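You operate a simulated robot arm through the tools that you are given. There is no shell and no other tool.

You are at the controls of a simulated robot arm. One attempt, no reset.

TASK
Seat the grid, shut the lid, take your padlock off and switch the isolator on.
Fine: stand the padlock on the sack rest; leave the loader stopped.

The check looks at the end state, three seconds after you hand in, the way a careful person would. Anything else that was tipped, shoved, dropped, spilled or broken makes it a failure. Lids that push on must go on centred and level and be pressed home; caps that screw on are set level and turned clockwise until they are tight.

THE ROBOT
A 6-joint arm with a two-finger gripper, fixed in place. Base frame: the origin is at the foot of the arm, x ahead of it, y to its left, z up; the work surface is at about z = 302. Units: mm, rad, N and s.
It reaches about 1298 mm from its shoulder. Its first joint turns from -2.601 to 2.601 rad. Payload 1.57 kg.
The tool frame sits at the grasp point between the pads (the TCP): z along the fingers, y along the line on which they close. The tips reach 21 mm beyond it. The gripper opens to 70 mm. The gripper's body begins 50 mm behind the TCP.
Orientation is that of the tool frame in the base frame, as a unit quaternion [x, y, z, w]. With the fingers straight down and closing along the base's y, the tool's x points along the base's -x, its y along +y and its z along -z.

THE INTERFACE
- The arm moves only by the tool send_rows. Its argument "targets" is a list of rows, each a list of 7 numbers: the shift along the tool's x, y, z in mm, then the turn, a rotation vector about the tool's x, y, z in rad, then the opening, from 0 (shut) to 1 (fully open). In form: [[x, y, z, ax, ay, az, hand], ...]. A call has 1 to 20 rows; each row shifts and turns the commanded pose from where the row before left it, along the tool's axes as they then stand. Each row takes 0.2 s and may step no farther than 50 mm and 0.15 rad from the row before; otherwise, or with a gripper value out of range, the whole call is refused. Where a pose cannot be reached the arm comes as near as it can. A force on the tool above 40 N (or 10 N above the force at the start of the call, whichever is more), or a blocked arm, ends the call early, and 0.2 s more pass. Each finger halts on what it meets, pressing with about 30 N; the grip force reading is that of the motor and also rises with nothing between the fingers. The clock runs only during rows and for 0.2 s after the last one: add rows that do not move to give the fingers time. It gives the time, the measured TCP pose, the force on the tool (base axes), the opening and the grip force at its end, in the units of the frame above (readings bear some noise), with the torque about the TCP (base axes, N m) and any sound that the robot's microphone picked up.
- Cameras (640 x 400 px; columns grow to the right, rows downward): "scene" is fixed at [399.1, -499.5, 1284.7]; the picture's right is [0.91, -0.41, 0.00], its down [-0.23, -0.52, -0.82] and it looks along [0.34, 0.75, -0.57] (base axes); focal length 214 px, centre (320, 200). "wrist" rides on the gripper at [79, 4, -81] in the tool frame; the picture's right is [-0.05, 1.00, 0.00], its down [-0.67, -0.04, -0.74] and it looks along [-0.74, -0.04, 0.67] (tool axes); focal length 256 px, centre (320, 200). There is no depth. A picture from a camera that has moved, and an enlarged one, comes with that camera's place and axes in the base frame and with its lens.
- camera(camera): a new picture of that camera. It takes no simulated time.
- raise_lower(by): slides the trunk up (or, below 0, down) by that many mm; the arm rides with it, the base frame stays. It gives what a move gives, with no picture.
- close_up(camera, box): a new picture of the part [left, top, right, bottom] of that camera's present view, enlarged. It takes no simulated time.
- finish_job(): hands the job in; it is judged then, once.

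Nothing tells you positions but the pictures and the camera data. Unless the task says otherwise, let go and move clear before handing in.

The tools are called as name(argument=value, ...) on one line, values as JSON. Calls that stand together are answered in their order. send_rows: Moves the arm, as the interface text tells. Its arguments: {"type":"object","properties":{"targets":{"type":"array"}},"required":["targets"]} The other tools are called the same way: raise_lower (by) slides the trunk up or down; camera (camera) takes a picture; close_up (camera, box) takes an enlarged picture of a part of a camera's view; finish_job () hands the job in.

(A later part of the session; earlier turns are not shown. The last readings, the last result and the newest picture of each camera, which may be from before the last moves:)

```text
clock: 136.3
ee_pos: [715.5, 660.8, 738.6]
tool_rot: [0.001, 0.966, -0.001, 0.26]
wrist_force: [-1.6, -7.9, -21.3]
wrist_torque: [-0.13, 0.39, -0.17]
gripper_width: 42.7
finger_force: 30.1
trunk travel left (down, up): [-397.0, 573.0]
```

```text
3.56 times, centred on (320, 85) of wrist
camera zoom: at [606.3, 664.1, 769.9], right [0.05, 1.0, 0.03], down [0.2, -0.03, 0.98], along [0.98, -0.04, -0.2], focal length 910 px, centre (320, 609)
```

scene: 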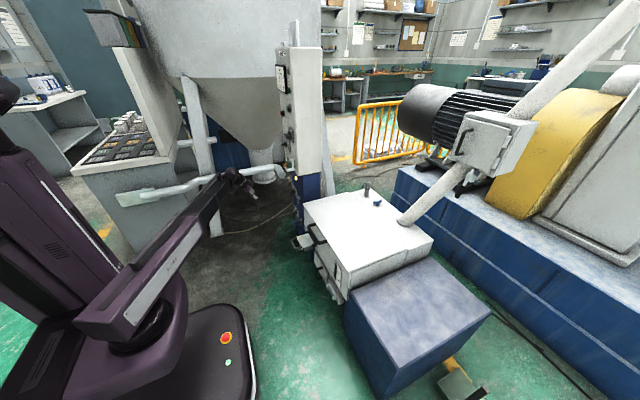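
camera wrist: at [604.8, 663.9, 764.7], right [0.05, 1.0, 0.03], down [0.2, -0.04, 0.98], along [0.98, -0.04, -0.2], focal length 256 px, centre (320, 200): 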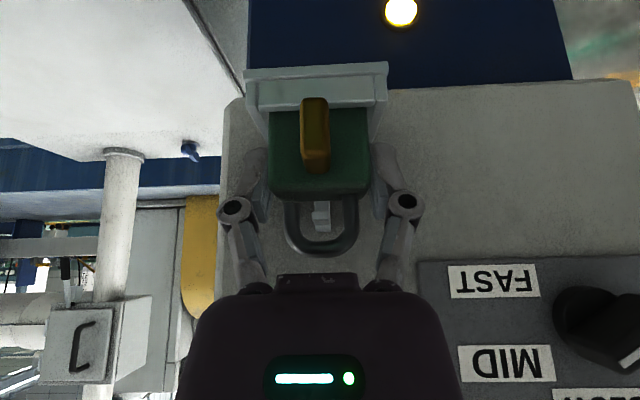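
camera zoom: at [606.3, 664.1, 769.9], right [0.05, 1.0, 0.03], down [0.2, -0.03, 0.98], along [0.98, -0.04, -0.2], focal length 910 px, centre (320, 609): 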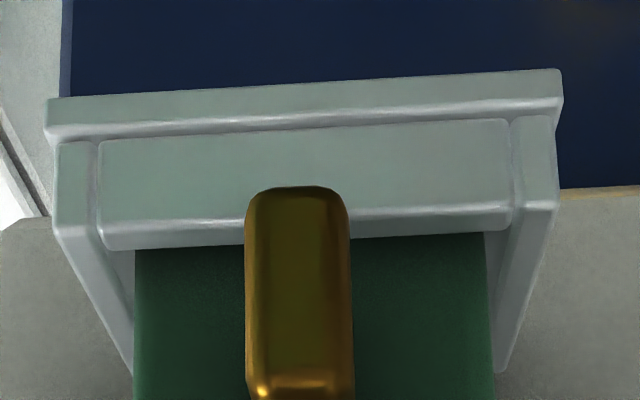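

The padlock didn't really move — my fingers slipped at ~22 N, so it is being held until its key is turned. I'll release, back off, and bring the fingers horizontal to grip the key.

send_rows(targets=[[0, 0, 0, 0, 0, 0, 0.7], [0, 0, 0, 0, 0, 0, 1], [0, 0, 0, 0, 0, 0, 1], [17, 0, -10, 0, 0, 0, 1], [38, 0, -22, 0, 0, 0, 1], [38, 0, -22, 0, 0, 0, 1], [38, 0, -22, 0, 0, 0, 1], [38, 0, -22, 0, 0, 0, 1], [21, 0, -12, 0, 0, 0, 1], [0, 0, 0, 0, 0, 0, 1]])

close_up(camera="wrist", box=[270, 130, 370, 230])

close_up(camera="scene", box=[280, 152, 308, 172])

```text
clock: 138.5
ee_pos: [494.9, 657.0, 741.7]
tool_rot: [0.001, 0.965, 0.0, 0.261]
wrist_force: [0.2, -0.2, 0.4]
wrist_torque: [0.0, 0.01, 0.0]
gripper_width: 70.2
finger_force: 0.0
trunk travel left (down, up): [-397.0, 573.0]
```

```text
4.00 times, centred on (320, 180) of wrist
camera zoom: at [386.1, 661.2, 771.7], right [0.05, 1.0, 0.03], down [0.2, -0.04, 0.98], along [0.98, -0.04, -0.2], focal length 1024 px, centre (320, 280)
```

zoom: 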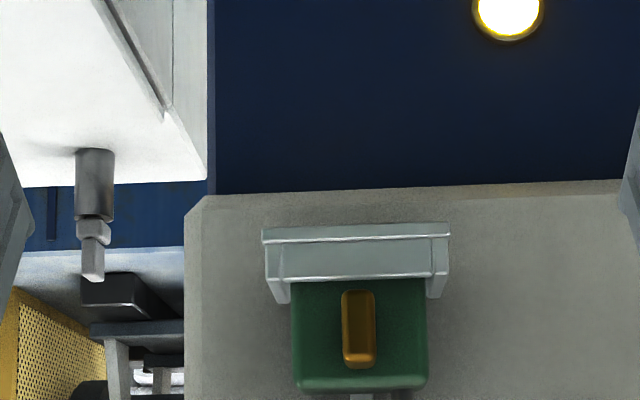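

```text
16.00 times, centred on (294, 162) of scene
camera zoom: at [399.1, -499.5, 1284.7], right [0.91, -0.41, 0.0], down [-0.23, -0.52, -0.82], along [0.34, 0.75, -0.57], focal length 3432 px, centre (736, 808)
```

zoom: 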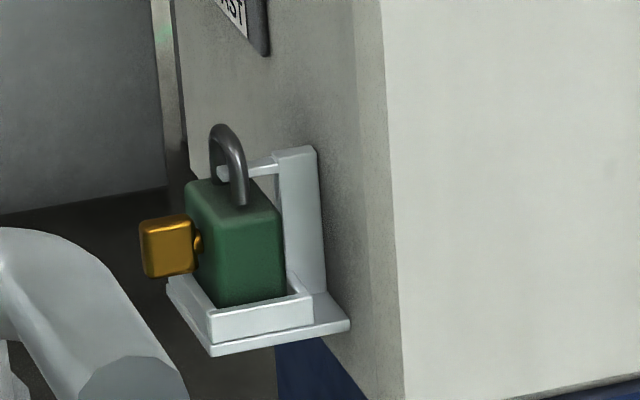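

Padlock is unchanged. Pitching the fingers to horizontal here (well clear of the panel), then lowering to key height.

send_rows(targets=[[-27, 0, -1.93, 0, -0.1428, 0, 1], [-27, 0, -1.93, 0, -0.1428, 0, 1], [-27, 0, -1.93, 0, -0.1428, 0, 1], [-27, 0, -1.93, 0, -0.1428, 0, 1], [-27, 0, -1.93, 0, -0.1428, 0, 1], [-27, 0, -1.93, 0, -0.1428, 0, 1], [-27, 0, -1.93, 0, -0.1428, 0, 1], [-9, 0, -0.2, 0, -0.0476, 0, 1], [0, 0, 0, 0, 0, 0, 1], [0, 0, 0, 0, 0, 0, 1]])

raise_lower(by=-181)

camera(camera="wrist")

close_up(camera="scene", box=[240, 130, 320, 190])

```text
clock: 140.7
ee_pos: [589.8, 658.9, 902.6]
tool_rot: [0.001, 0.706, 0.0, 0.709]
wrist_force: [0.0, 0.7, -0.4]
wrist_torque: [0.01, 0.03, 0.0]
gripper_width: 70.3
finger_force: 0.0
out of reach, approached as far as the arm can: row 7
trunk travel left (down, up): [-397.0, 573.0]
```

```text
clock: 142.7
ee_pos: [589.8, 660.3, 722.0]
tool_rot: [0.0, 0.706, 0.0, 0.708]
wrist_force: [0.5, -1.3, -0.3]
wrist_torque: [-0.02, 0.0, -0.01]
gripper_width: 69.8
finger_force: 0.1
trunk travel left (down, up): [-216.0, 754.0]
```

```text
taken
camera wrist: at [508.3, 663.5, 642.3], right [0.0, 1.0, 0.05], down [-0.75, -0.03, 0.66], along [0.66, -0.04, 0.75], focal length 256 px, centre (320, 200)
```

wrist: 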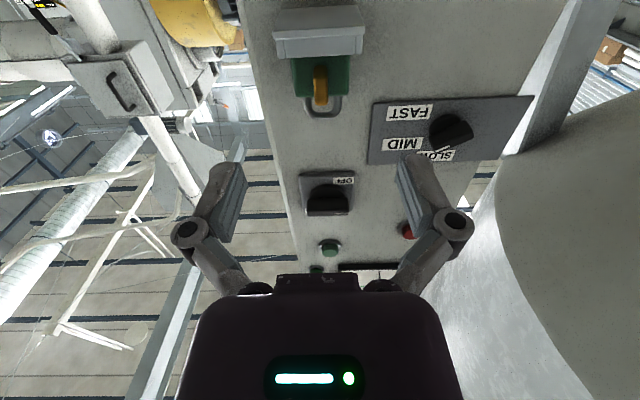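

```text
6.67 times, centred on (280, 160) of scene
camera zoom: at [399.1, -499.5, 1284.7], right [0.91, -0.41, 0.0], down [-0.23, -0.52, -0.82], along [0.34, 0.75, -0.57], focal length 1430 px, centre (587, 467)
```

zoom: 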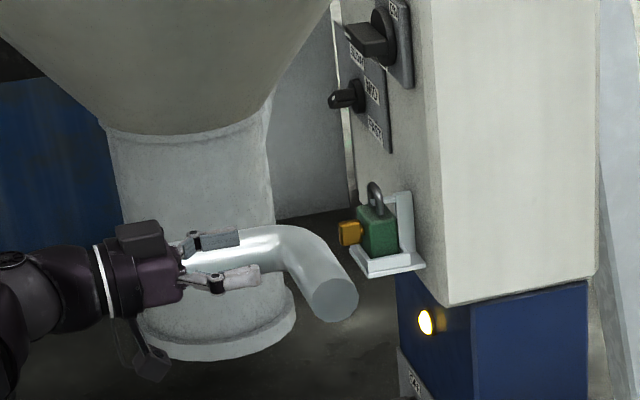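

close_up(camera="wrist", box=[260, 0, 388, 130])

close_up(camera="wrist", box=[280, 160, 380, 230])

```text
3.08 times, centred on (324, 65) of wrist
camera zoom: at [508.3, 663.5, 642.3], right [0.0, 1.0, 0.05], down [-0.75, -0.03, 0.66], along [0.66, -0.04, 0.75], focal length 788 px, centre (308, 615)
```

zoom: 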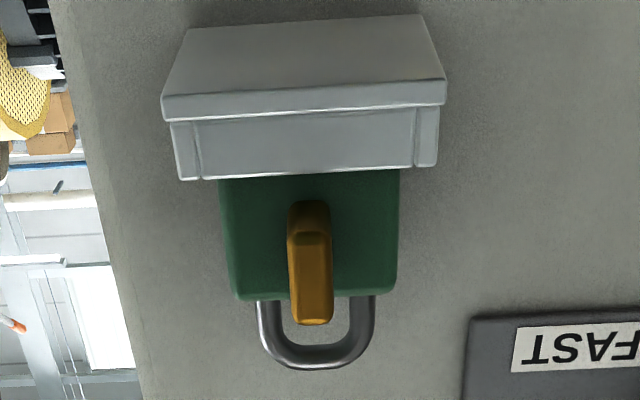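

```text
5.71 times, centred on (330, 195) of wrist
camera zoom: at [508.3, 663.5, 642.3], right [0.0, 1.0, 0.05], down [-0.75, -0.03, 0.66], along [0.66, -0.04, 0.75], focal length 1463 px, centre (263, 229)
```

zoom: 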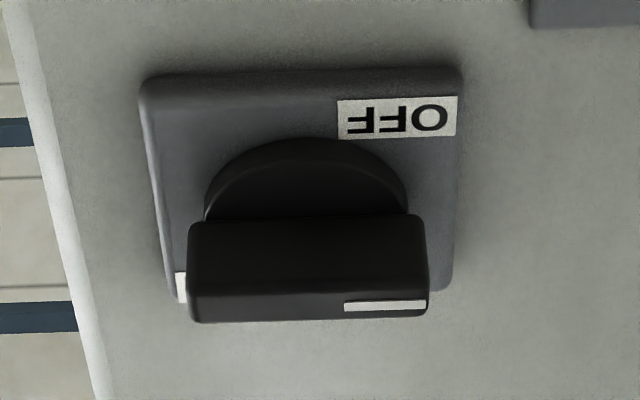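

Key head centre ≈ (690, 659.6, 725), 9 mm thick, 21 mm tall. Isolator: pointer now points left toward OFF; ON needs a quarter turn clockwise. I'll move in on the key and grip it.

raise_lower(by=3)

send_rows(targets=[[0, 0, 28, 0, 0, 0, 0.8], [0, 0, 28, 0, 0, 0, 0.6], [0, 0, 28, 0, 0, 0, 0.5], [0, 0, 0, 0, 0, 0, 0.5], [0, 0, 0, 0, 0, 0, 0.5]])

camera(camera="wrist")

close_up(camera="scene", box=[270, 147, 310, 172])

```text
clock: 143.2
ee_pos: [589.9, 659.7, 724.2]
tool_rot: [0.001, 0.706, -0.001, 0.708]
wrist_force: [0.9, 1.0, 0.0]
wrist_torque: [0.01, 0.0, 0.01]
gripper_width: 69.9
finger_force: 0.1
trunk travel left (down, up): [-219.0, 751.0]
```

```text
clock: 144.4
ee_pos: [673.8, 656.8, 725.0]
tool_rot: [0.002, 0.705, -0.001, 0.709]
wrist_force: [-0.6, -0.8, 0.6]
wrist_torque: [0.0, -0.01, 0.0]
gripper_width: 35.0
finger_force: 0.0
trunk travel left (down, up): [-219.0, 751.0]
```

```text
taken
camera wrist: at [592.7, 661.2, 645.4], right [0.0, 1.0, 0.05], down [-0.75, -0.03, 0.66], along [0.66, -0.04, 0.75], focal length 256 px, centre (320, 200)
```

wrist: 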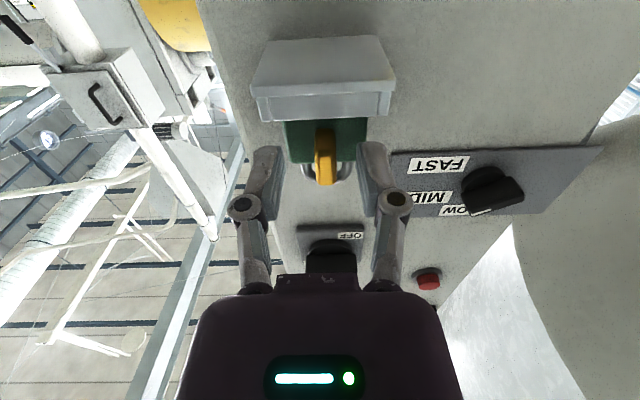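

```text
16.00 times, centred on (290, 160) of scene
camera zoom: at [399.1, -499.5, 1284.7], right [0.91, -0.41, 0.0], down [-0.23, -0.52, -0.82], along [0.34, 0.75, -0.57], focal length 3432 px, centre (800, 848)
```

zoom: 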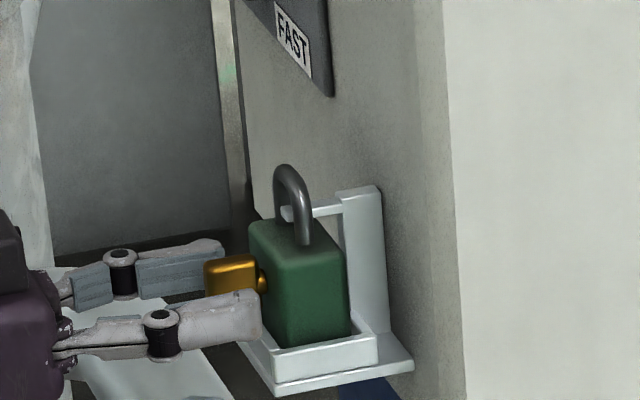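

Slight y offset; correct by +2.4 mm and close on the key.

send_rows(targets=[[0, 2.4, 0, 0, 0, 0, 0.4], [0, 0, 0, 0, 0, 0, 0.2], [0, 0, 0, 0, 0, 0, 0.05], [0, 0, 0, 0, 0, 0, 0.0], [0, 0, 0, 0, 0, 0, 0.0]])

camera(camera="wrist")

```text
clock: 145.6
ee_pos: [673.2, 659.7, 724.1]
tool_rot: [0.001, 0.706, 0.0, 0.708]
wrist_force: [-1.4, -5.5, -0.4]
wrist_torque: [-0.01, 0.02, -0.08]
gripper_width: 9.0
finger_force: 30.1
trunk travel left (down, up): [-219.0, 751.0]
```

```text
taken
camera wrist: at [592.3, 664.1, 645.4], right [0.0, 1.0, 0.05], down [-0.75, -0.03, 0.66], along [0.66, -0.04, 0.75], focal length 256 px, centre (320, 200)
```

wrist: 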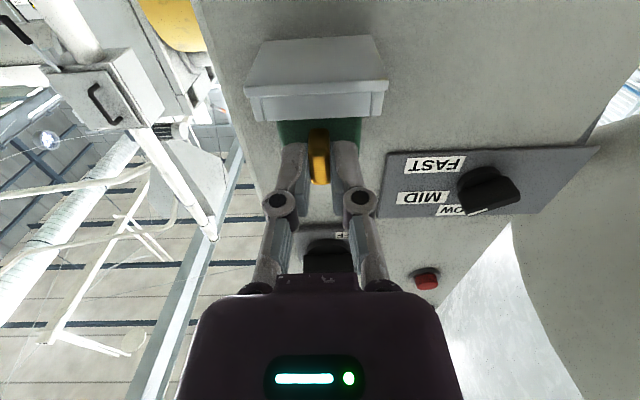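

Key gripped (9 mm). Turning it clockwise a little to feel the resistance.

send_rows(targets=[[0, 0, 0, 0, 0, 0.08, 0], [0, 0, 0, 0, 0, 0.08, 0], [0, 0, 0, 0, 0, 0.08, 0], [0, 0, 0, 0, 0, 0, 0]])

close_up(camera="scene", box=[270, 147, 310, 172])

```text
clock: 146.6
ee_pos: [674.0, 659.1, 725.4]
tool_rot: [0.086, 0.7, 0.085, 0.704]
wrist_force: [-0.3, -15.2, -3.3]
wrist_torque: [0.03, 0.03, -0.23]
gripper_width: 9.1
finger_force: 30.3
trunk travel left (down, up): [-219.0, 751.0]
```

```text
16.00 times, centred on (290, 160) of scene
camera zoom: at [399.1, -499.5, 1284.7], right [0.91, -0.41, 0.0], down [-0.23, -0.52, -0.82], along [0.34, 0.75, -0.57], focal length 3432 px, centre (800, 848)
```

zoom: 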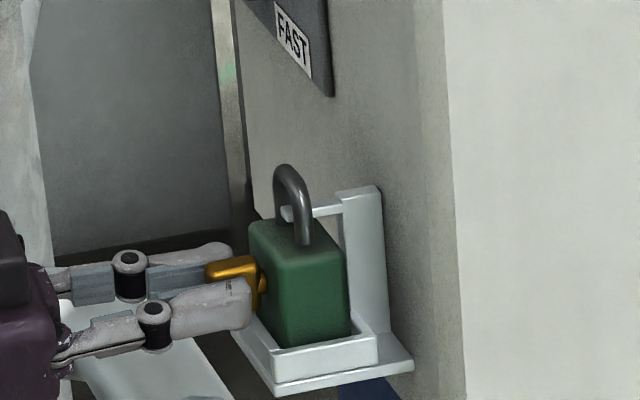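

The key turns freely with little torque; I'll relieve the small side force and continue to a quarter turn.

send_rows(targets=[[0, -1.5, 0, 0, 0, 0.05, 0], [0, 0, 0, 0, 0, 0.1, 0], [0, 0, 0, 0, 0, 0.1, 0], [0, 0, 0, 0, 0, 0.1, 0], [0, 0, 0, 0, 0, 0, 0]])

camera(camera="wrist")

close_up(camera="scene", box=[270, 147, 310, 172])

```text
clock: 147.8
ee_pos: [672.4, 660.6, 724.9]
tool_rot: [0.206, 0.675, 0.208, 0.677]
wrist_force: [-0.5, -0.3, -0.8]
wrist_torque: [-0.04, 0.07, 0.01]
gripper_width: 9.3
finger_force: 30.1
trunk travel left (down, up): [-219.0, 751.0]
```

```text
taken
camera wrist: at [592.1, 708.1, 661.0], right [0.0, 0.8, 0.6], down [-0.75, -0.4, 0.53], along [0.66, -0.45, 0.6], focal length 256 px, centre (320, 200)
```

wrist: 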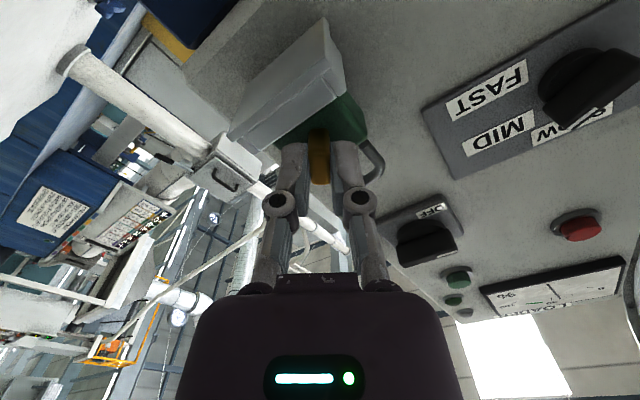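

```text
16.00 times, centred on (290, 160) of scene
camera zoom: at [399.1, -499.5, 1284.7], right [0.91, -0.41, 0.0], down [-0.23, -0.52, -0.82], along [0.34, 0.75, -0.57], focal length 3432 px, centre (800, 848)
```

zoom: 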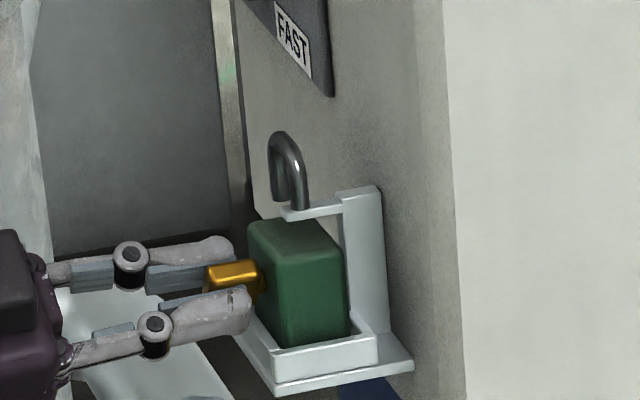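

The shackle popped up — it's unlocked. I'll release the key, back off, restore roll and pitch the fingers 60° down again to grasp the body.

send_rows(targets=[[0, 0, 0, 0, 0, 0, 0.3], [0, 0, 0, 0, 0, 0, 0.6], [0, 0, 0, 0, 0, 0, 0.6], [0, 0, -20, 0, 0, 0, 0.8], [0, 0, -40, 0, 0, 0, 1], [0, 0, -40, 0, 0, 0, 1], [0, 0, -40, 0, 0, 0, 1], [0, 0, -30, 0, 0, -0.14, 1], [0, 0, 0, 0, 0, -0.15, 1], [0, 0, 0, 0, 0, -0.15, 1], [0, 0, 0, 0, 0, -0.15, 1], [0, 0, 0, 0, 0, 0, 1]])

camera(camera="wrist")

close_up(camera="scene", box=[278, 147, 310, 172])

```text
clock: 150.4
ee_pos: [502.2, 659.4, 724.4]
tool_rot: [0.0, 0.706, -0.001, 0.708]
wrist_force: [0.6, -0.7, 0.2]
wrist_torque: [-0.02, -0.01, -0.02]
gripper_width: 70.1
finger_force: 0.1
trunk travel left (down, up): [-219.0, 751.0]
```

```text
taken
camera wrist: at [422.0, 663.4, 645.2], right [0.0, 1.0, 0.05], down [-0.75, -0.03, 0.66], along [0.66, -0.04, 0.75], focal length 256 px, centre (320, 200)
```

wrist: 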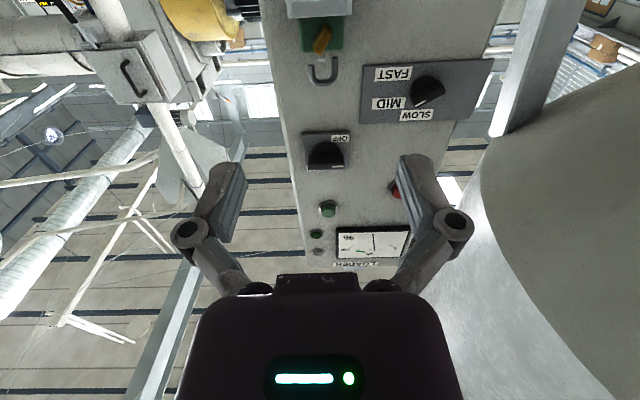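

```text
16.00 times, centred on (294, 160) of scene
camera zoom: at [399.1, -499.5, 1284.7], right [0.91, -0.41, 0.0], down [-0.23, -0.52, -0.82], along [0.34, 0.75, -0.57], focal length 3432 px, centre (736, 848)
```

zoom: 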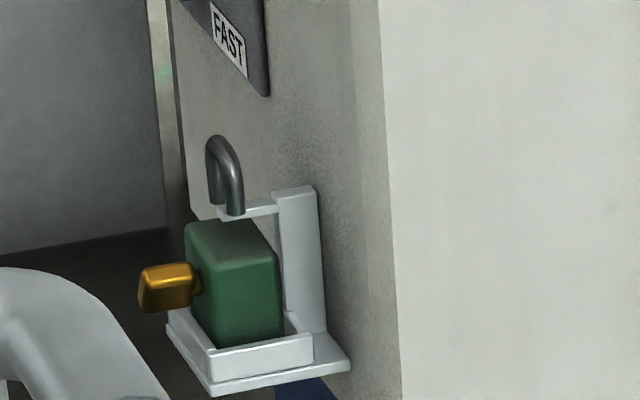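

The shackle is up and clear. Pitching back to 60° down, raising to padlock height and approaching again.

send_rows(targets=[[27, 0, -1.93, 0, 0.1428, 0, 1], [27, 0, -1.93, 0, 0.1428, 0, 1], [27, 0, -1.93, 0, 0.1428, 0, 1], [27, 0, -1.93, 0, 0.1428, 0, 1], [27, 0, -1.93, 0, 0.1428, 0, 1], [27, 0, -1.93, 0, 0.1428, 0, 1], [27, 0, -1.93, 0, 0.1428, 0, 1], [9, 0, -0.2, 0, 0.0476, 0, 1], [0, 0, 0, 0, 0, 0, 1]])

raise_lower(by=175)

send_rows(targets=[[-38, 0, 22, 0, 0, 0, 1], [-38, 0, 22, 0, 0, 0, 1], [-38, 0, 22, 0, 0, 0, 1], [-38, 0, 22, 0, 0, 0, 1], [-38, 0, 22, 0, 0, 0, 1], [-38, 0, 22, 0, 0, 0, 1], [0, 0, 0, 0, 0, 0, 1], [0, 0, 0, 0, 0, 0, 1]])

camera(camera="wrist")

close_up(camera="wrist", box=[260, 120, 380, 270])

```text
clock: 152.4
ee_pos: [408.5, 660.0, 563.2]
tool_rot: [0.001, 0.965, -0.001, 0.261]
wrist_force: [0.4, 0.0, 0.3]
wrist_torque: [-0.03, 0.04, 0.01]
gripper_width: 70.3
finger_force: 0.2
trunk travel left (down, up): [-219.0, 751.0]
```

```text
clock: 154.4
ee_pos: [408.8, 660.1, 738.2]
tool_rot: [0.001, 0.965, 0.0, 0.261]
wrist_force: [0.4, -0.6, 0.6]
wrist_torque: [-0.01, 0.0, -0.01]
gripper_width: 70.2
finger_force: 0.1
trunk travel left (down, up): [-394.0, 576.0]
```

```text
clock: 156.2
ee_pos: [671.5, 658.7, 737.9]
tool_rot: [0.001, 0.966, 0.0, 0.26]
wrist_force: [-0.6, 0.2, -0.1]
wrist_torque: [0.02, -0.01, 0.01]
gripper_width: 70.0
finger_force: 0.0
out of reach, approached as far as the arm can: row 6
trunk travel left (down, up): [-394.0, 576.0]
```

```text
taken
camera wrist: at [562.0, 663.3, 768.7], right [0.05, 1.0, 0.03], down [0.2, -0.04, 0.98], along [0.98, -0.04, -0.2], focal length 256 px, centre (320, 200)
```

wrist: 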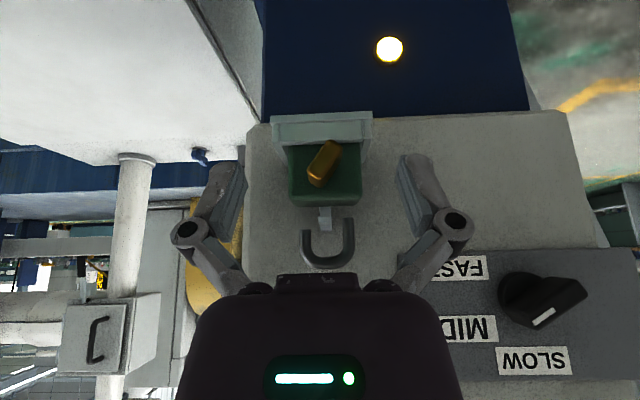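

```text
2.67 times, centred on (320, 195) of wrist
camera zoom: at [562.0, 663.3, 768.7], right [0.05, 1.0, 0.03], down [0.2, -0.04, 0.98], along [0.98, -0.04, -0.2], focal length 683 px, centre (320, 213)
```

zoom: 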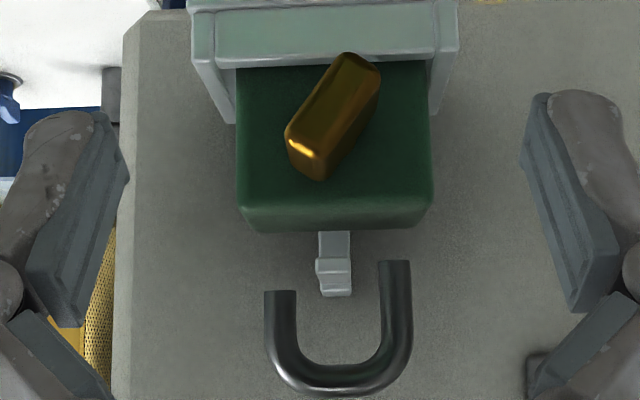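

The shackle is clearly open now. Moving in, nudging +1.5 mm in y, and gripping the body.

send_rows(targets=[[-13, 0.5, 7.5, 0, 0, 0, 1], [-13, 0.5, 7.5, 0, 0, 0, 1], [-13, 0.5, 7.5, 0, 0, 0, 1], [0, 0, 0, 0, 0, 0, 1]])

raise_lower(by=-5)

send_rows(targets=[[0, 0, 0, 0, 0, 0, 0.7], [0, 0, 0, 0, 0, 0, 0.6], [0, 0, 0, 0, 0, 0, 0.3], [0, 0, 0, 0, 0, 0, 0], [0, 0, 0, 0, 0, 0, 0]])

close_up(camera="wrist", box=[230, 50, 410, 290])

close_up(camera="scene", box=[274, 148, 306, 172])

```text
clock: 157.2
ee_pos: [717.3, 660.4, 737.8]
tool_rot: [0.001, 0.966, 0.0, 0.259]
wrist_force: [-0.7, 0.0, 0.6]
wrist_torque: [0.0, 0.01, -0.01]
gripper_width: 70.2
finger_force: 0.0
trunk travel left (down, up): [-394.0, 576.0]
```

```text
clock: 157.7
ee_pos: [716.7, 659.7, 733.1]
tool_rot: [0.001, 0.966, 0.0, 0.26]
wrist_force: [0.3, 0.2, 0.4]
wrist_torque: [-0.02, -0.01, -0.03]
gripper_width: 69.8
finger_force: 0.0
trunk travel left (down, up): [-389.0, 581.0]
```

```text
clock: 158.9
ee_pos: [717.1, 660.4, 732.7]
tool_rot: [0.0, 0.966, 0.0, 0.26]
wrist_force: [0.4, 0.6, 1.5]
wrist_torque: [0.1, -0.02, 0.01]
gripper_width: 42.7
finger_force: 30.0
trunk travel left (down, up): [-389.0, 581.0]
```

```text
1.67 times, centred on (320, 170) of wrist
camera zoom: at [607.5, 664.4, 763.8], right [0.05, 1.0, 0.03], down [0.2, -0.04, 0.98], along [0.98, -0.04, -0.2], focal length 427 px, centre (320, 250)
```

zoom: 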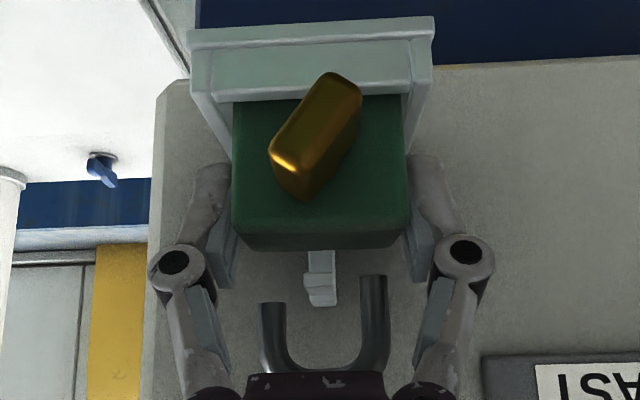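

```text
16.00 times, centred on (290, 160) of scene
camera zoom: at [399.1, -499.5, 1284.7], right [0.91, -0.41, 0.0], down [-0.23, -0.52, -0.82], along [0.34, 0.75, -0.57], focal length 3432 px, centre (800, 840)
```

zoom: 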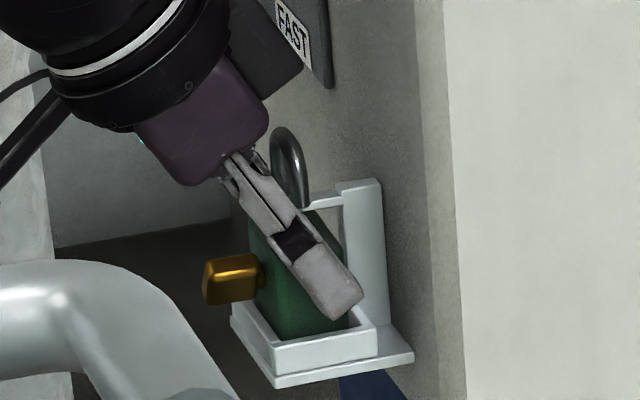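

Gripped. Lifting in small steps.

raise_lower(by=4)

send_rows(targets=[[0, 0, 0, 0, 0, 0, 0], [0, 0, 0, 0, 0, 0, 0]])

raise_lower(by=3)

send_rows(targets=[[0, 0, 0, 0, 0, 0, 0], [0, 0, 0, 0, 0, 0, 0]])

close_up(camera="wrist", box=[230, 50, 410, 290])

close_up(camera="scene", box=[274, 148, 306, 172])

```text
clock: 159.4
ee_pos: [717.6, 659.6, 736.6]
tool_rot: [0.001, 0.966, 0.0, 0.26]
wrist_force: [-0.2, 0.2, -2.3]
wrist_torque: [-0.01, -0.01, 0.0]
gripper_width: 42.6
finger_force: 29.8
trunk travel left (down, up): [-393.0, 577.0]
```

```text
clock: 160.1
ee_pos: [716.3, 659.9, 736.4]
tool_rot: [0.001, 0.966, 0.0, 0.26]
wrist_force: [0.1, 0.2, -1.3]
wrist_torque: [0.02, 0.01, 0.0]
gripper_width: 42.5
finger_force: 29.6
trunk travel left (down, up): [-393.0, 577.0]
```

```text
clock: 160.6
ee_pos: [717.4, 659.8, 739.1]
tool_rot: [0.001, 0.966, 0.0, 0.26]
wrist_force: [0.2, 0.6, -0.9]
wrist_torque: [-0.04, 0.0, -0.03]
gripper_width: 42.6
finger_force: 30.1
trunk travel left (down, up): [-396.0, 574.0]
```

```text
clock: 161.2
ee_pos: [716.4, 660.4, 739.4]
tool_rot: [0.001, 0.966, -0.001, 0.26]
wrist_force: [0.2, -0.1, -1.9]
wrist_torque: [0.0, 0.02, -0.01]
gripper_width: 42.4
finger_force: 29.6
trunk travel left (down, up): [-396.0, 574.0]
```

```text
1.67 times, centred on (320, 170) of wrist
camera zoom: at [607.7, 664.5, 770.5], right [0.05, 1.0, 0.03], down [0.2, -0.04, 0.98], along [0.98, -0.04, -0.2], focal length 427 px, centre (320, 250)
```

zoom: 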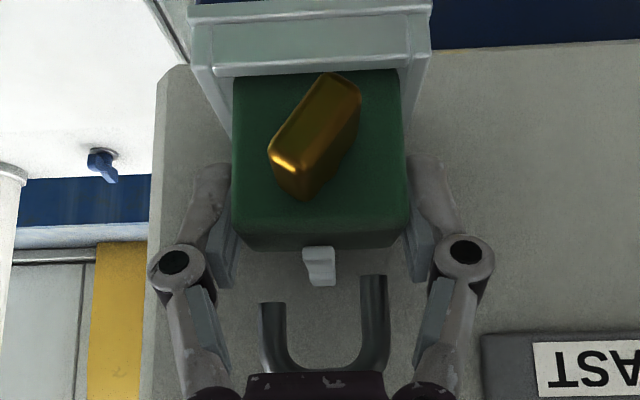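

```text
16.00 times, centred on (290, 160) of scene
camera zoom: at [399.1, -499.5, 1284.7], right [0.91, -0.41, 0.0], down [-0.23, -0.52, -0.82], along [0.34, 0.75, -0.57], focal length 3432 px, centre (800, 840)
```

zoom: 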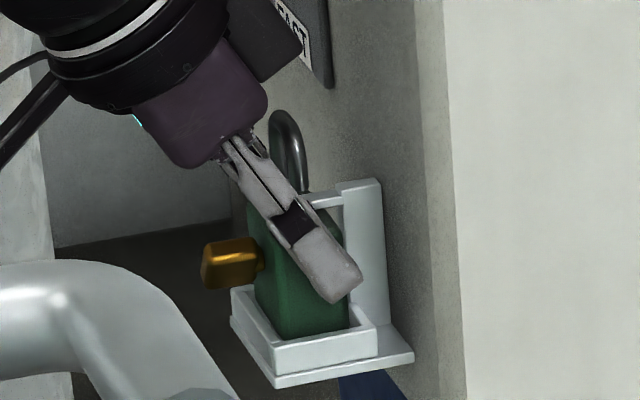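

Lifted 7 mm with only its weight on the gripper. A couple more millimetres, then test pulling out toward -x.

raise_lower(by=2)

send_rows(targets=[[0, 0, 0, 0, 0, 0, 0], [0, 0, 0, 0, 0, 0, 0]])

raise_lower(by=2)

send_rows(targets=[[0, 0, 0, 0, 0, 0, 0], [0, 0, 0, 0, 0, 0, 0]])

close_up(camera="wrist", box=[230, 50, 410, 290])

close_up(camera="scene", box=[274, 148, 306, 172])

```text
clock: 161.7
ee_pos: [716.9, 659.8, 741.1]
tool_rot: [0.0, 0.966, 0.0, 0.26]
wrist_force: [0.3, -0.1, -1.7]
wrist_torque: [-0.02, 0.01, 0.04]
gripper_width: 42.5
finger_force: 30.1
trunk travel left (down, up): [-398.0, 572.0]
```

```text
clock: 162.3
ee_pos: [717.2, 659.4, 741.0]
tool_rot: [0.002, 0.966, -0.001, 0.26]
wrist_force: [-0.4, -0.9, -1.1]
wrist_torque: [0.02, 0.02, 0.01]
gripper_width: 42.6
finger_force: 30.0
trunk travel left (down, up): [-398.0, 572.0]
```

```text
clock: 162.8
ee_pos: [717.4, 661.1, 744.3]
tool_rot: [0.001, 0.966, 0.0, 0.26]
wrist_force: [0.4, -0.8, -2.2]
wrist_torque: [-0.01, 0.01, -0.01]
gripper_width: 42.6
finger_force: 30.1
trunk travel left (down, up): [-400.0, 570.0]
```

```text
clock: 163.4
ee_pos: [716.7, 661.4, 743.1]
tool_rot: [0.001, 0.966, -0.001, 0.26]
wrist_force: [-0.7, 1.0, -1.7]
wrist_torque: [-0.03, -0.01, 0.01]
gripper_width: 42.4
finger_force: 29.9
trunk travel left (down, up): [-400.0, 570.0]
```

```text
1.67 times, centred on (320, 170) of wrist
camera zoom: at [607.6, 664.5, 774.5], right [0.05, 1.0, 0.03], down [0.2, -0.04, 0.98], along [0.98, -0.04, -0.2], focal length 427 px, centre (320, 250)
```

zoom: 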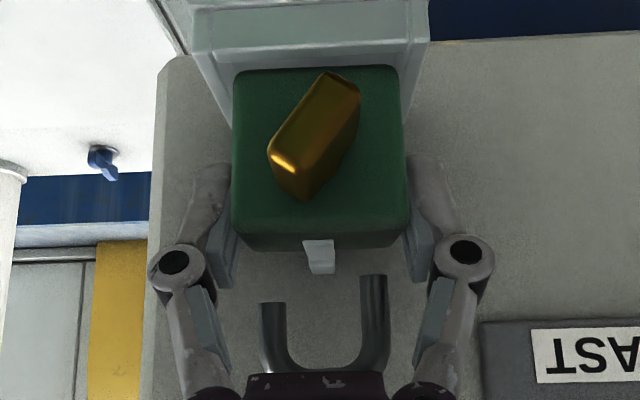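

```text
16.00 times, centred on (290, 160) of scene
camera zoom: at [399.1, -499.5, 1284.7], right [0.91, -0.41, 0.0], down [-0.23, -0.52, -0.82], along [0.34, 0.75, -0.57], focal length 3432 px, centre (800, 840)
```

zoom: 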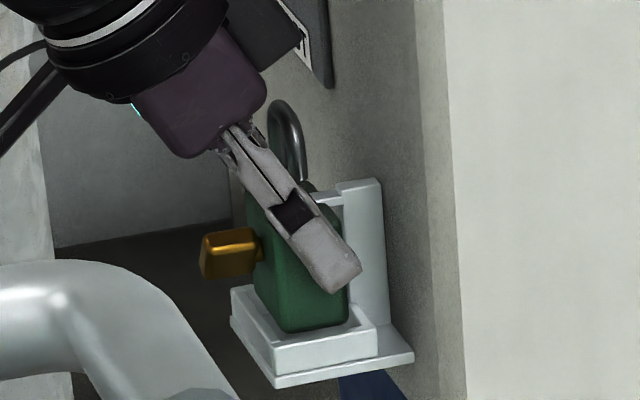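

The body's lower edge now appears to clear the tray lip. Pulling gently toward -x.

raise_lower(by=1.5)

send_rows(targets=[[2.6, 0, -1.5, 0, 0, 0, 0], [2.6, 0, -1.5, 0, 0, 0, 0], [0, 0, 0, 0, 0, 0, 0]])

close_up(camera="wrist", box=[230, 50, 410, 290])

close_up(camera="scene", box=[274, 148, 306, 172])

```text
clock: 163.9
ee_pos: [717.5, 660.0, 744.4]
tool_rot: [0.001, 0.965, 0.0, 0.26]
wrist_force: [-0.3, 0.7, -2.8]
wrist_torque: [0.01, 0.03, -0.01]
gripper_width: 42.6
finger_force: 30.5
trunk travel left (down, up): [-401.0, 569.0]
```

```text
clock: 164.7
ee_pos: [710.0, 659.0, 745.9]
tool_rot: [0.001, 0.966, 0.0, 0.259]
wrist_force: [0.0, 0.7, -1.1]
wrist_torque: [0.02, -0.01, 0.01]
gripper_width: 42.7
finger_force: 29.6
trunk travel left (down, up): [-401.0, 569.0]
```

```text
1.67 times, centred on (320, 170) of wrist
camera zoom: at [601.7, 663.9, 776.0], right [0.05, 1.0, 0.03], down [0.2, -0.04, 0.98], along [0.98, -0.04, -0.2], focal length 427 px, centre (320, 250)
```

zoom: 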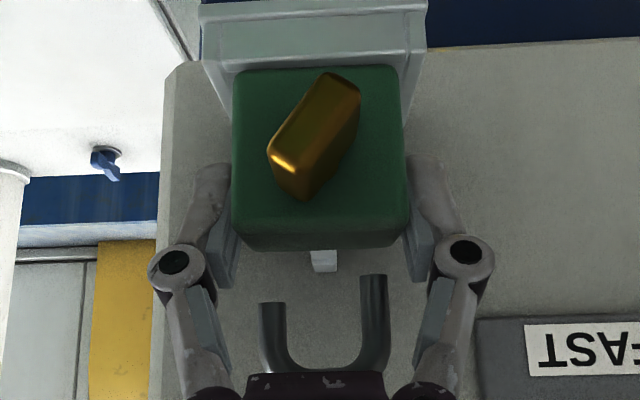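

```text
16.00 times, centred on (290, 160) of scene
camera zoom: at [399.1, -499.5, 1284.7], right [0.91, -0.41, 0.0], down [-0.23, -0.52, -0.82], along [0.34, 0.75, -0.57], focal length 3432 px, centre (800, 840)
```

zoom: 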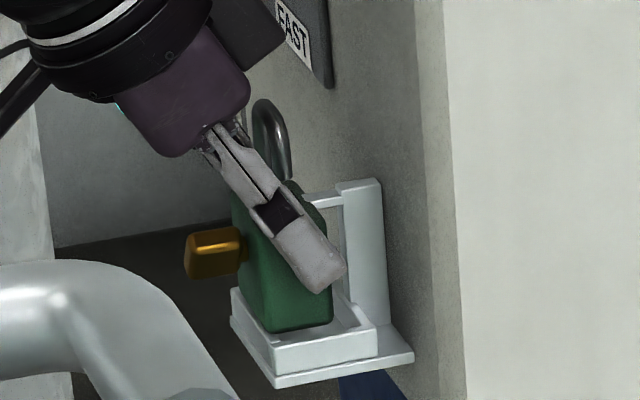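

It slides out freely. Continuing out to clear the bracket.

send_rows(targets=[[4.3, 0, -2.5, 0, 0, 0, 0], [4.3, 0, -2.5, 0, 0, 0, 0], [4.3, 0, -2.5, 0, 0, 0, 0], [4.3, 0, -2.5, 0, 0, 0, 0], [8.7, 0, -5, 0, 0, 0, 0], [17.3, 0, -10, 0, 0, 0, 0], [26, 0, -15, 0, 0, 0, 0], [26, 0, -15, 0, 0, 0, 0], [0, 0, 0, 0, 0, 0, 0]])

camera(camera="wrist")

close_up(camera="scene", box=[260, 140, 310, 175])

```text
clock: 166.7
ee_pos: [600.7, 660.5, 745.2]
tool_rot: [0.001, 0.966, -0.001, 0.26]
wrist_force: [0.6, 0.4, -2.1]
wrist_torque: [-0.03, 0.02, -0.02]
gripper_width: 42.7
finger_force: 30.2
trunk travel left (down, up): [-401.0, 569.0]
```

```text
taken
camera wrist: at [491.6, 665.2, 776.1], right [0.05, 1.0, 0.03], down [0.2, -0.04, 0.98], along [0.98, -0.04, -0.2], focal length 256 px, centre (320, 200)
```

wrist: 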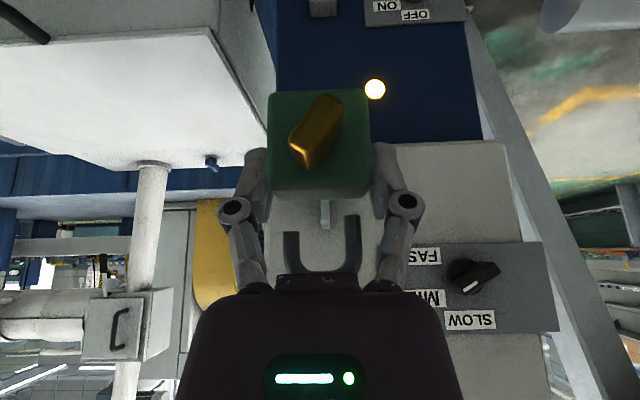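

```text
11.43 times, centred on (285, 158) of scene
camera zoom: at [399.1, -499.5, 1284.7], right [0.91, -0.41, 0.0], down [-0.23, -0.52, -0.82], along [0.34, 0.75, -0.57], focal length 2451 px, centre (720, 686)
```

zoom: 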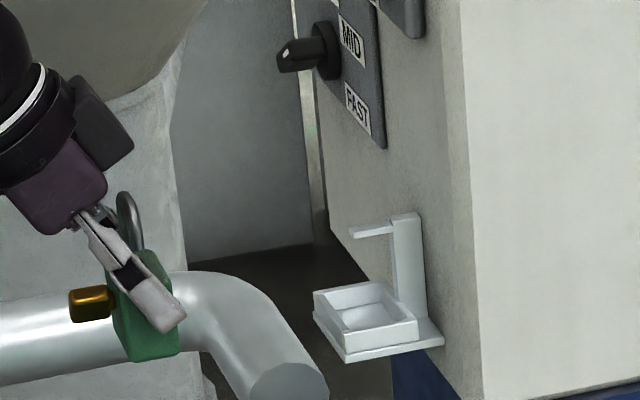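

The padlock is off, held upright with the key in it. Before placing, a close look at the blue box top (the sack rest candidate).

close_up(camera="scene", box=[330, 240, 500, 400])

camera(camera="scene")

```text
2.50 times, centred on (415, 320) of scene
camera zoom: at [399.1, -499.5, 1284.7], right [0.91, -0.41, 0.0], down [-0.23, -0.52, -0.82], along [0.34, 0.75, -0.57], focal length 536 px, centre (82, -100)
```

zoom: 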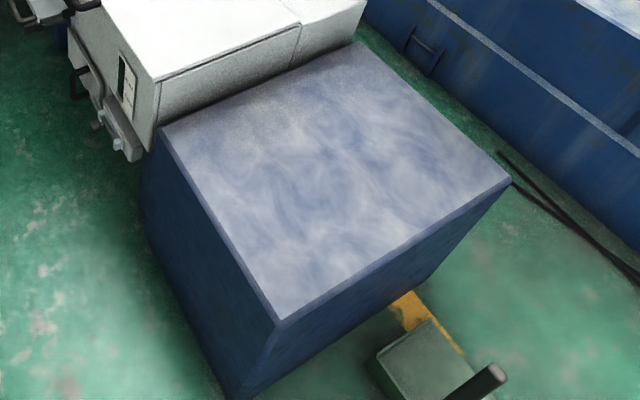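

```text
taken
```

scene: 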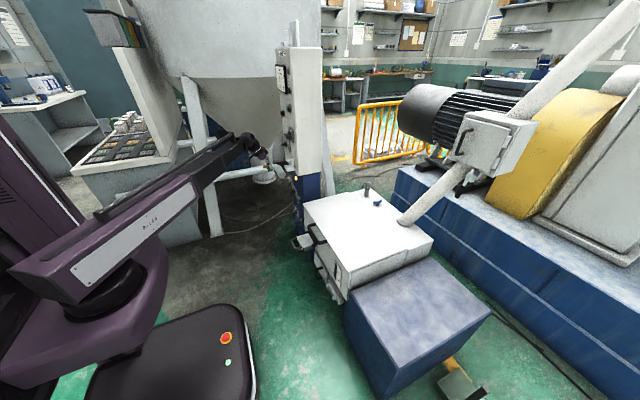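

The blue box with the sack-worn top is the sack rest: top at z≈388, x 763–1250, y −365…−50. I'll carry the padlock there at safe height.

send_rows(targets=[[0, -25, 0, 0, 0, 0, 0], [0, -45, 0, 0, 0, 0, 0], [-14.3, -45, 8.2, 0, 0, 0, 0], [-14.3, -45, 8.2, 0, 0, 0, 0], [-14.3, -45, 8.2, 0, 0, 0, 0], [-14.3, -45, 8.2, 0, 0, 0, 0], [-14.3, -45, 8.2, 0, 0, 0, 0], [-14.3, -45, 8.2, 0, 0, 0, 0], [-14.3, -45, 8.2, 0, 0, 0, 0], [-14.3, -45, 8.2, 0, 0, 0, 0], [-14.3, -45, 8.2, 0, 0, 0, 0], [0, 0, 0, 0, 0, 0, 0]])

camera(camera="scene")

```text
clock: 169.3
ee_pos: [749.7, 183.3, 745.0]
tool_rot: [0.001, 0.966, 0.0, 0.259]
wrist_force: [0.2, -0.1, -1.8]
wrist_torque: [-0.01, 0.02, 0.0]
gripper_width: 42.5
finger_force: 29.7
out of reach, approached as far as the arm can: row 11
trunk travel left (down, up): [-401.0, 569.0]
```

```text
taken
```

scene: 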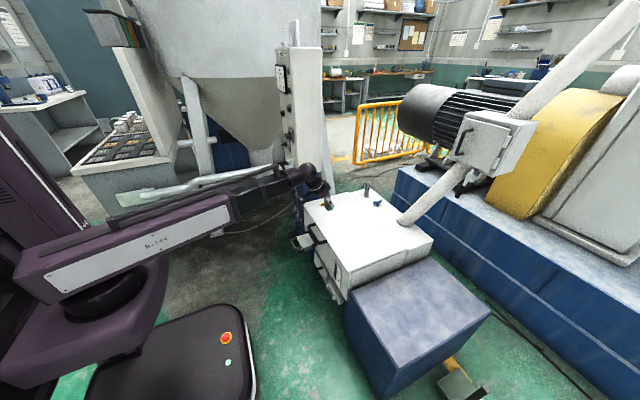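

send_rows(targets=[[-12.5, -43, 7.2, 0, 0, 0, 0], [-12.5, -43, 7.2, 0, 0, 0, 0], [-12.5, -43, 7.2, 0, 0, 0, 0], [-12.5, -43, 7.2, 0, 0, 0, 0], [-12.5, -43, 7.2, 0, 0, 0, 0], [-12.5, -43, 7.2, 0, 0, 0, 0], [-12.5, -43, 7.2, 0, 0, 0, 0], [-12.5, -43, 7.2, 0, 0, 0, 0], [-12.5, -43, 7.2, 0, 0, 0, 0], [0, 0, 0, 0, 0, 0, 0], [0, 0, 0, 0, 0, 0, 0]])

raise_lower(by=-230)

camera(camera="wrist")

close_up(camera="scene", box=[330, 200, 490, 320])

```text
clock: 171.7
ee_pos: [881.3, -202.7, 745.5]
tool_rot: [0.001, 0.966, 0.0, 0.259]
wrist_force: [0.1, 0.4, -1.4]
wrist_torque: [-0.01, 0.04, -0.02]
gripper_width: 42.9
finger_force: 30.5
out of reach, approached as far as the arm can: row 1
trunk travel left (down, up): [-401.0, 569.0]
```

```text
clock: 174.1
ee_pos: [881.7, -202.2, 515.1]
tool_rot: [0.0, 0.966, 0.0, 0.26]
wrist_force: [0.4, 1.2, -1.5]
wrist_torque: [-0.01, -0.03, -0.02]
gripper_width: 42.6
finger_force: 29.7
trunk travel left (down, up): [-171.0, 799.0]
```

```text
taken
camera wrist: at [772.5, -197.2, 546.1], right [0.05, 1.0, 0.03], down [0.2, -0.04, 0.98], along [0.98, -0.04, -0.2], focal length 256 px, centre (320, 200)
```

wrist: 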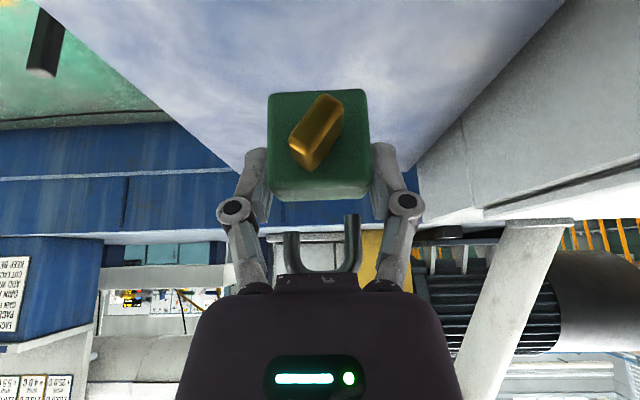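

```text
3.33 times, centred on (410, 260) of scene
camera zoom: at [399.1, -499.5, 1284.7], right [0.91, -0.41, 0.0], down [-0.23, -0.52, -0.82], along [0.34, 0.75, -0.57], focal length 715 px, centre (20, 0)
```

zoom: 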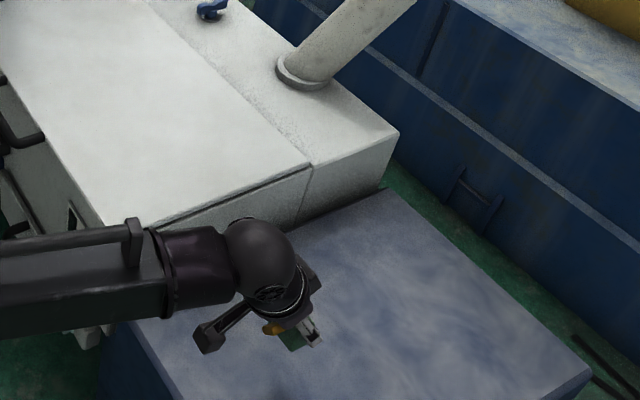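

Lowering toward the surface, then small steps until contact.

raise_lower(by=-78)

raise_lower(by=-4)

camera(camera="wrist")

close_up(camera="scene", box=[370, 260, 450, 310])

```text
clock: 175.3
ee_pos: [883.3, -200.6, 438.1]
tool_rot: [0.0, 0.966, 0.0, 0.26]
wrist_force: [2.2, -1.4, 5.8]
wrist_torque: [0.08, -0.08, 0.0]
gripper_width: 42.3
finger_force: 29.9
trunk travel left (down, up): [-93.0, 877.0]
```

```text
clock: 175.8
ee_pos: [881.9, -202.3, 437.2]
tool_rot: [0.001, 0.965, 0.0, 0.262]
wrist_force: [2.5, -0.1, 20.1]
wrist_torque: [-0.02, -0.3, -0.03]
gripper_width: 42.7
finger_force: 30.2
trunk travel left (down, up): [-89.0, 881.0]
```

```text
taken
camera wrist: at [772.2, -197.0, 465.7], right [0.05, 1.0, 0.03], down [0.2, -0.04, 0.98], along [0.98, -0.04, -0.2], focal length 256 px, centre (320, 200)
```

wrist: 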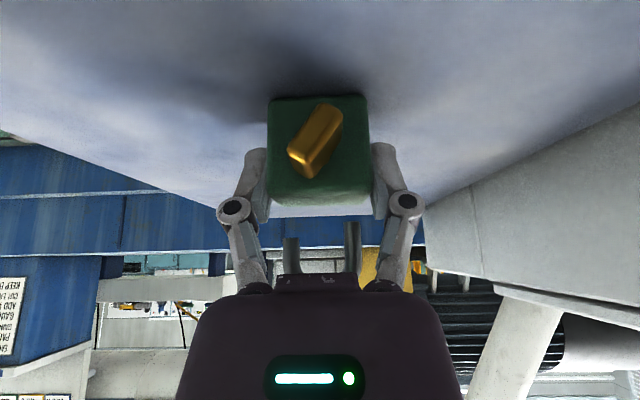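

```text
8.00 times, centred on (410, 285) of scene
camera zoom: at [399.1, -499.5, 1284.7], right [0.91, -0.41, 0.0], down [-0.23, -0.52, -0.82], along [0.34, 0.75, -0.57], focal length 1716 px, centre (-400, -480)
```

zoom: 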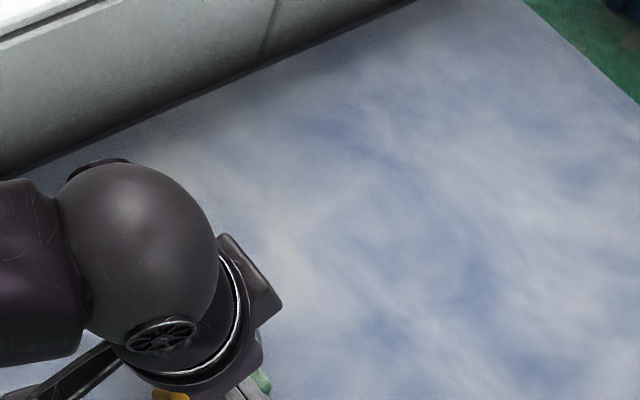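

Contact made. I'll relieve the pressure, then open the fingers gently.

raise_lower(by=3)

send_rows(targets=[[0, 0, 0, 0, 0, 0, 0], [0, 0, 0, 0, 0, 0, 0]])

close_up(camera="wrist", box=[230, 60, 410, 260])

```text
clock: 176.3
ee_pos: [880.4, -201.1, 436.4]
tool_rot: [0.001, 0.966, 0.0, 0.26]
wrist_force: [-0.1, 0.2, -2.0]
wrist_torque: [0.02, 0.01, -0.01]
gripper_width: 42.4
finger_force: 30.3
trunk travel left (down, up): [-92.0, 878.0]
```

```text
clock: 176.9
ee_pos: [881.6, -201.9, 436.3]
tool_rot: [0.0, 0.966, 0.0, 0.259]
wrist_force: [0.0, -1.1, -2.6]
wrist_torque: [0.02, 0.0, 0.01]
gripper_width: 42.5
finger_force: 30.2
trunk travel left (down, up): [-92.0, 878.0]
```

```text
2.00 times, centred on (320, 160) of wrist
camera zoom: at [772.5, -197.1, 467.0], right [0.05, 1.0, 0.03], down [0.2, -0.04, 0.98], along [0.98, -0.04, -0.2], focal length 512 px, centre (320, 280)
```

zoom: 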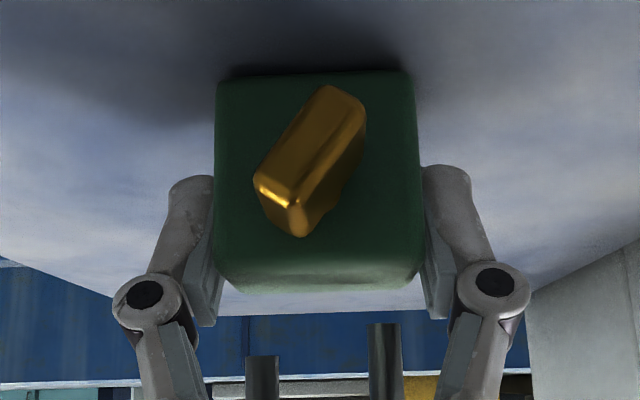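

It's hovering by about a millimetre; lower slightly so it stands, then release.

raise_lower(by=-1.5)

send_rows(targets=[[0, 0, 0, 0, 0, 0, 0], [0, 0, 0, 0, 0, 0, 0.63], [0, 0, 0, 0, 0, 0, 0.68], [0, 0, 0, 0, 0, 0, 0.8], [0, 0, 0, 0, 0, 0, 1], [0, 0, 0, 0, 0, 0, 1]])

camera(camera="wrist")

```text
clock: 177.4
ee_pos: [881.9, -202.2, 434.5]
tool_rot: [0.0, 0.965, 0.0, 0.261]
wrist_force: [1.7, -0.3, 3.8]
wrist_torque: [0.0, -0.09, -0.02]
gripper_width: 42.5
finger_force: 30.5
trunk travel left (down, up): [-91.0, 879.0]
```

```text
clock: 178.8
ee_pos: [882.1, -201.5, 434.5]
tool_rot: [0.001, 0.966, -0.001, 0.259]
wrist_force: [0.7, -0.7, -0.3]
wrist_torque: [-0.02, 0.02, -0.01]
gripper_width: 69.9
finger_force: 0.1
trunk travel left (down, up): [-91.0, 879.0]
```

```text
taken
camera wrist: at [772.5, -197.1, 465.7], right [0.05, 1.0, 0.03], down [0.2, -0.04, 0.98], along [0.98, -0.04, -0.2], focal length 256 px, centre (320, 200)
```

wrist: 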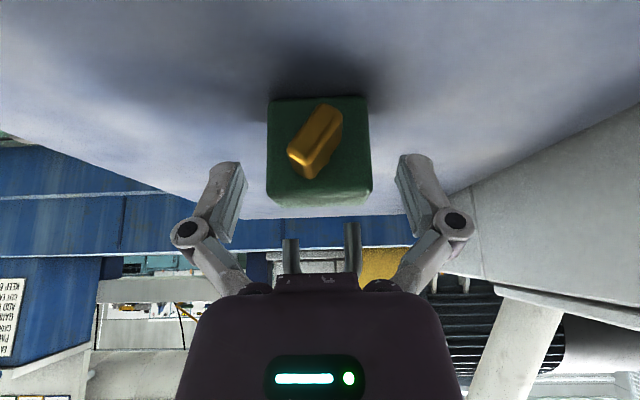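

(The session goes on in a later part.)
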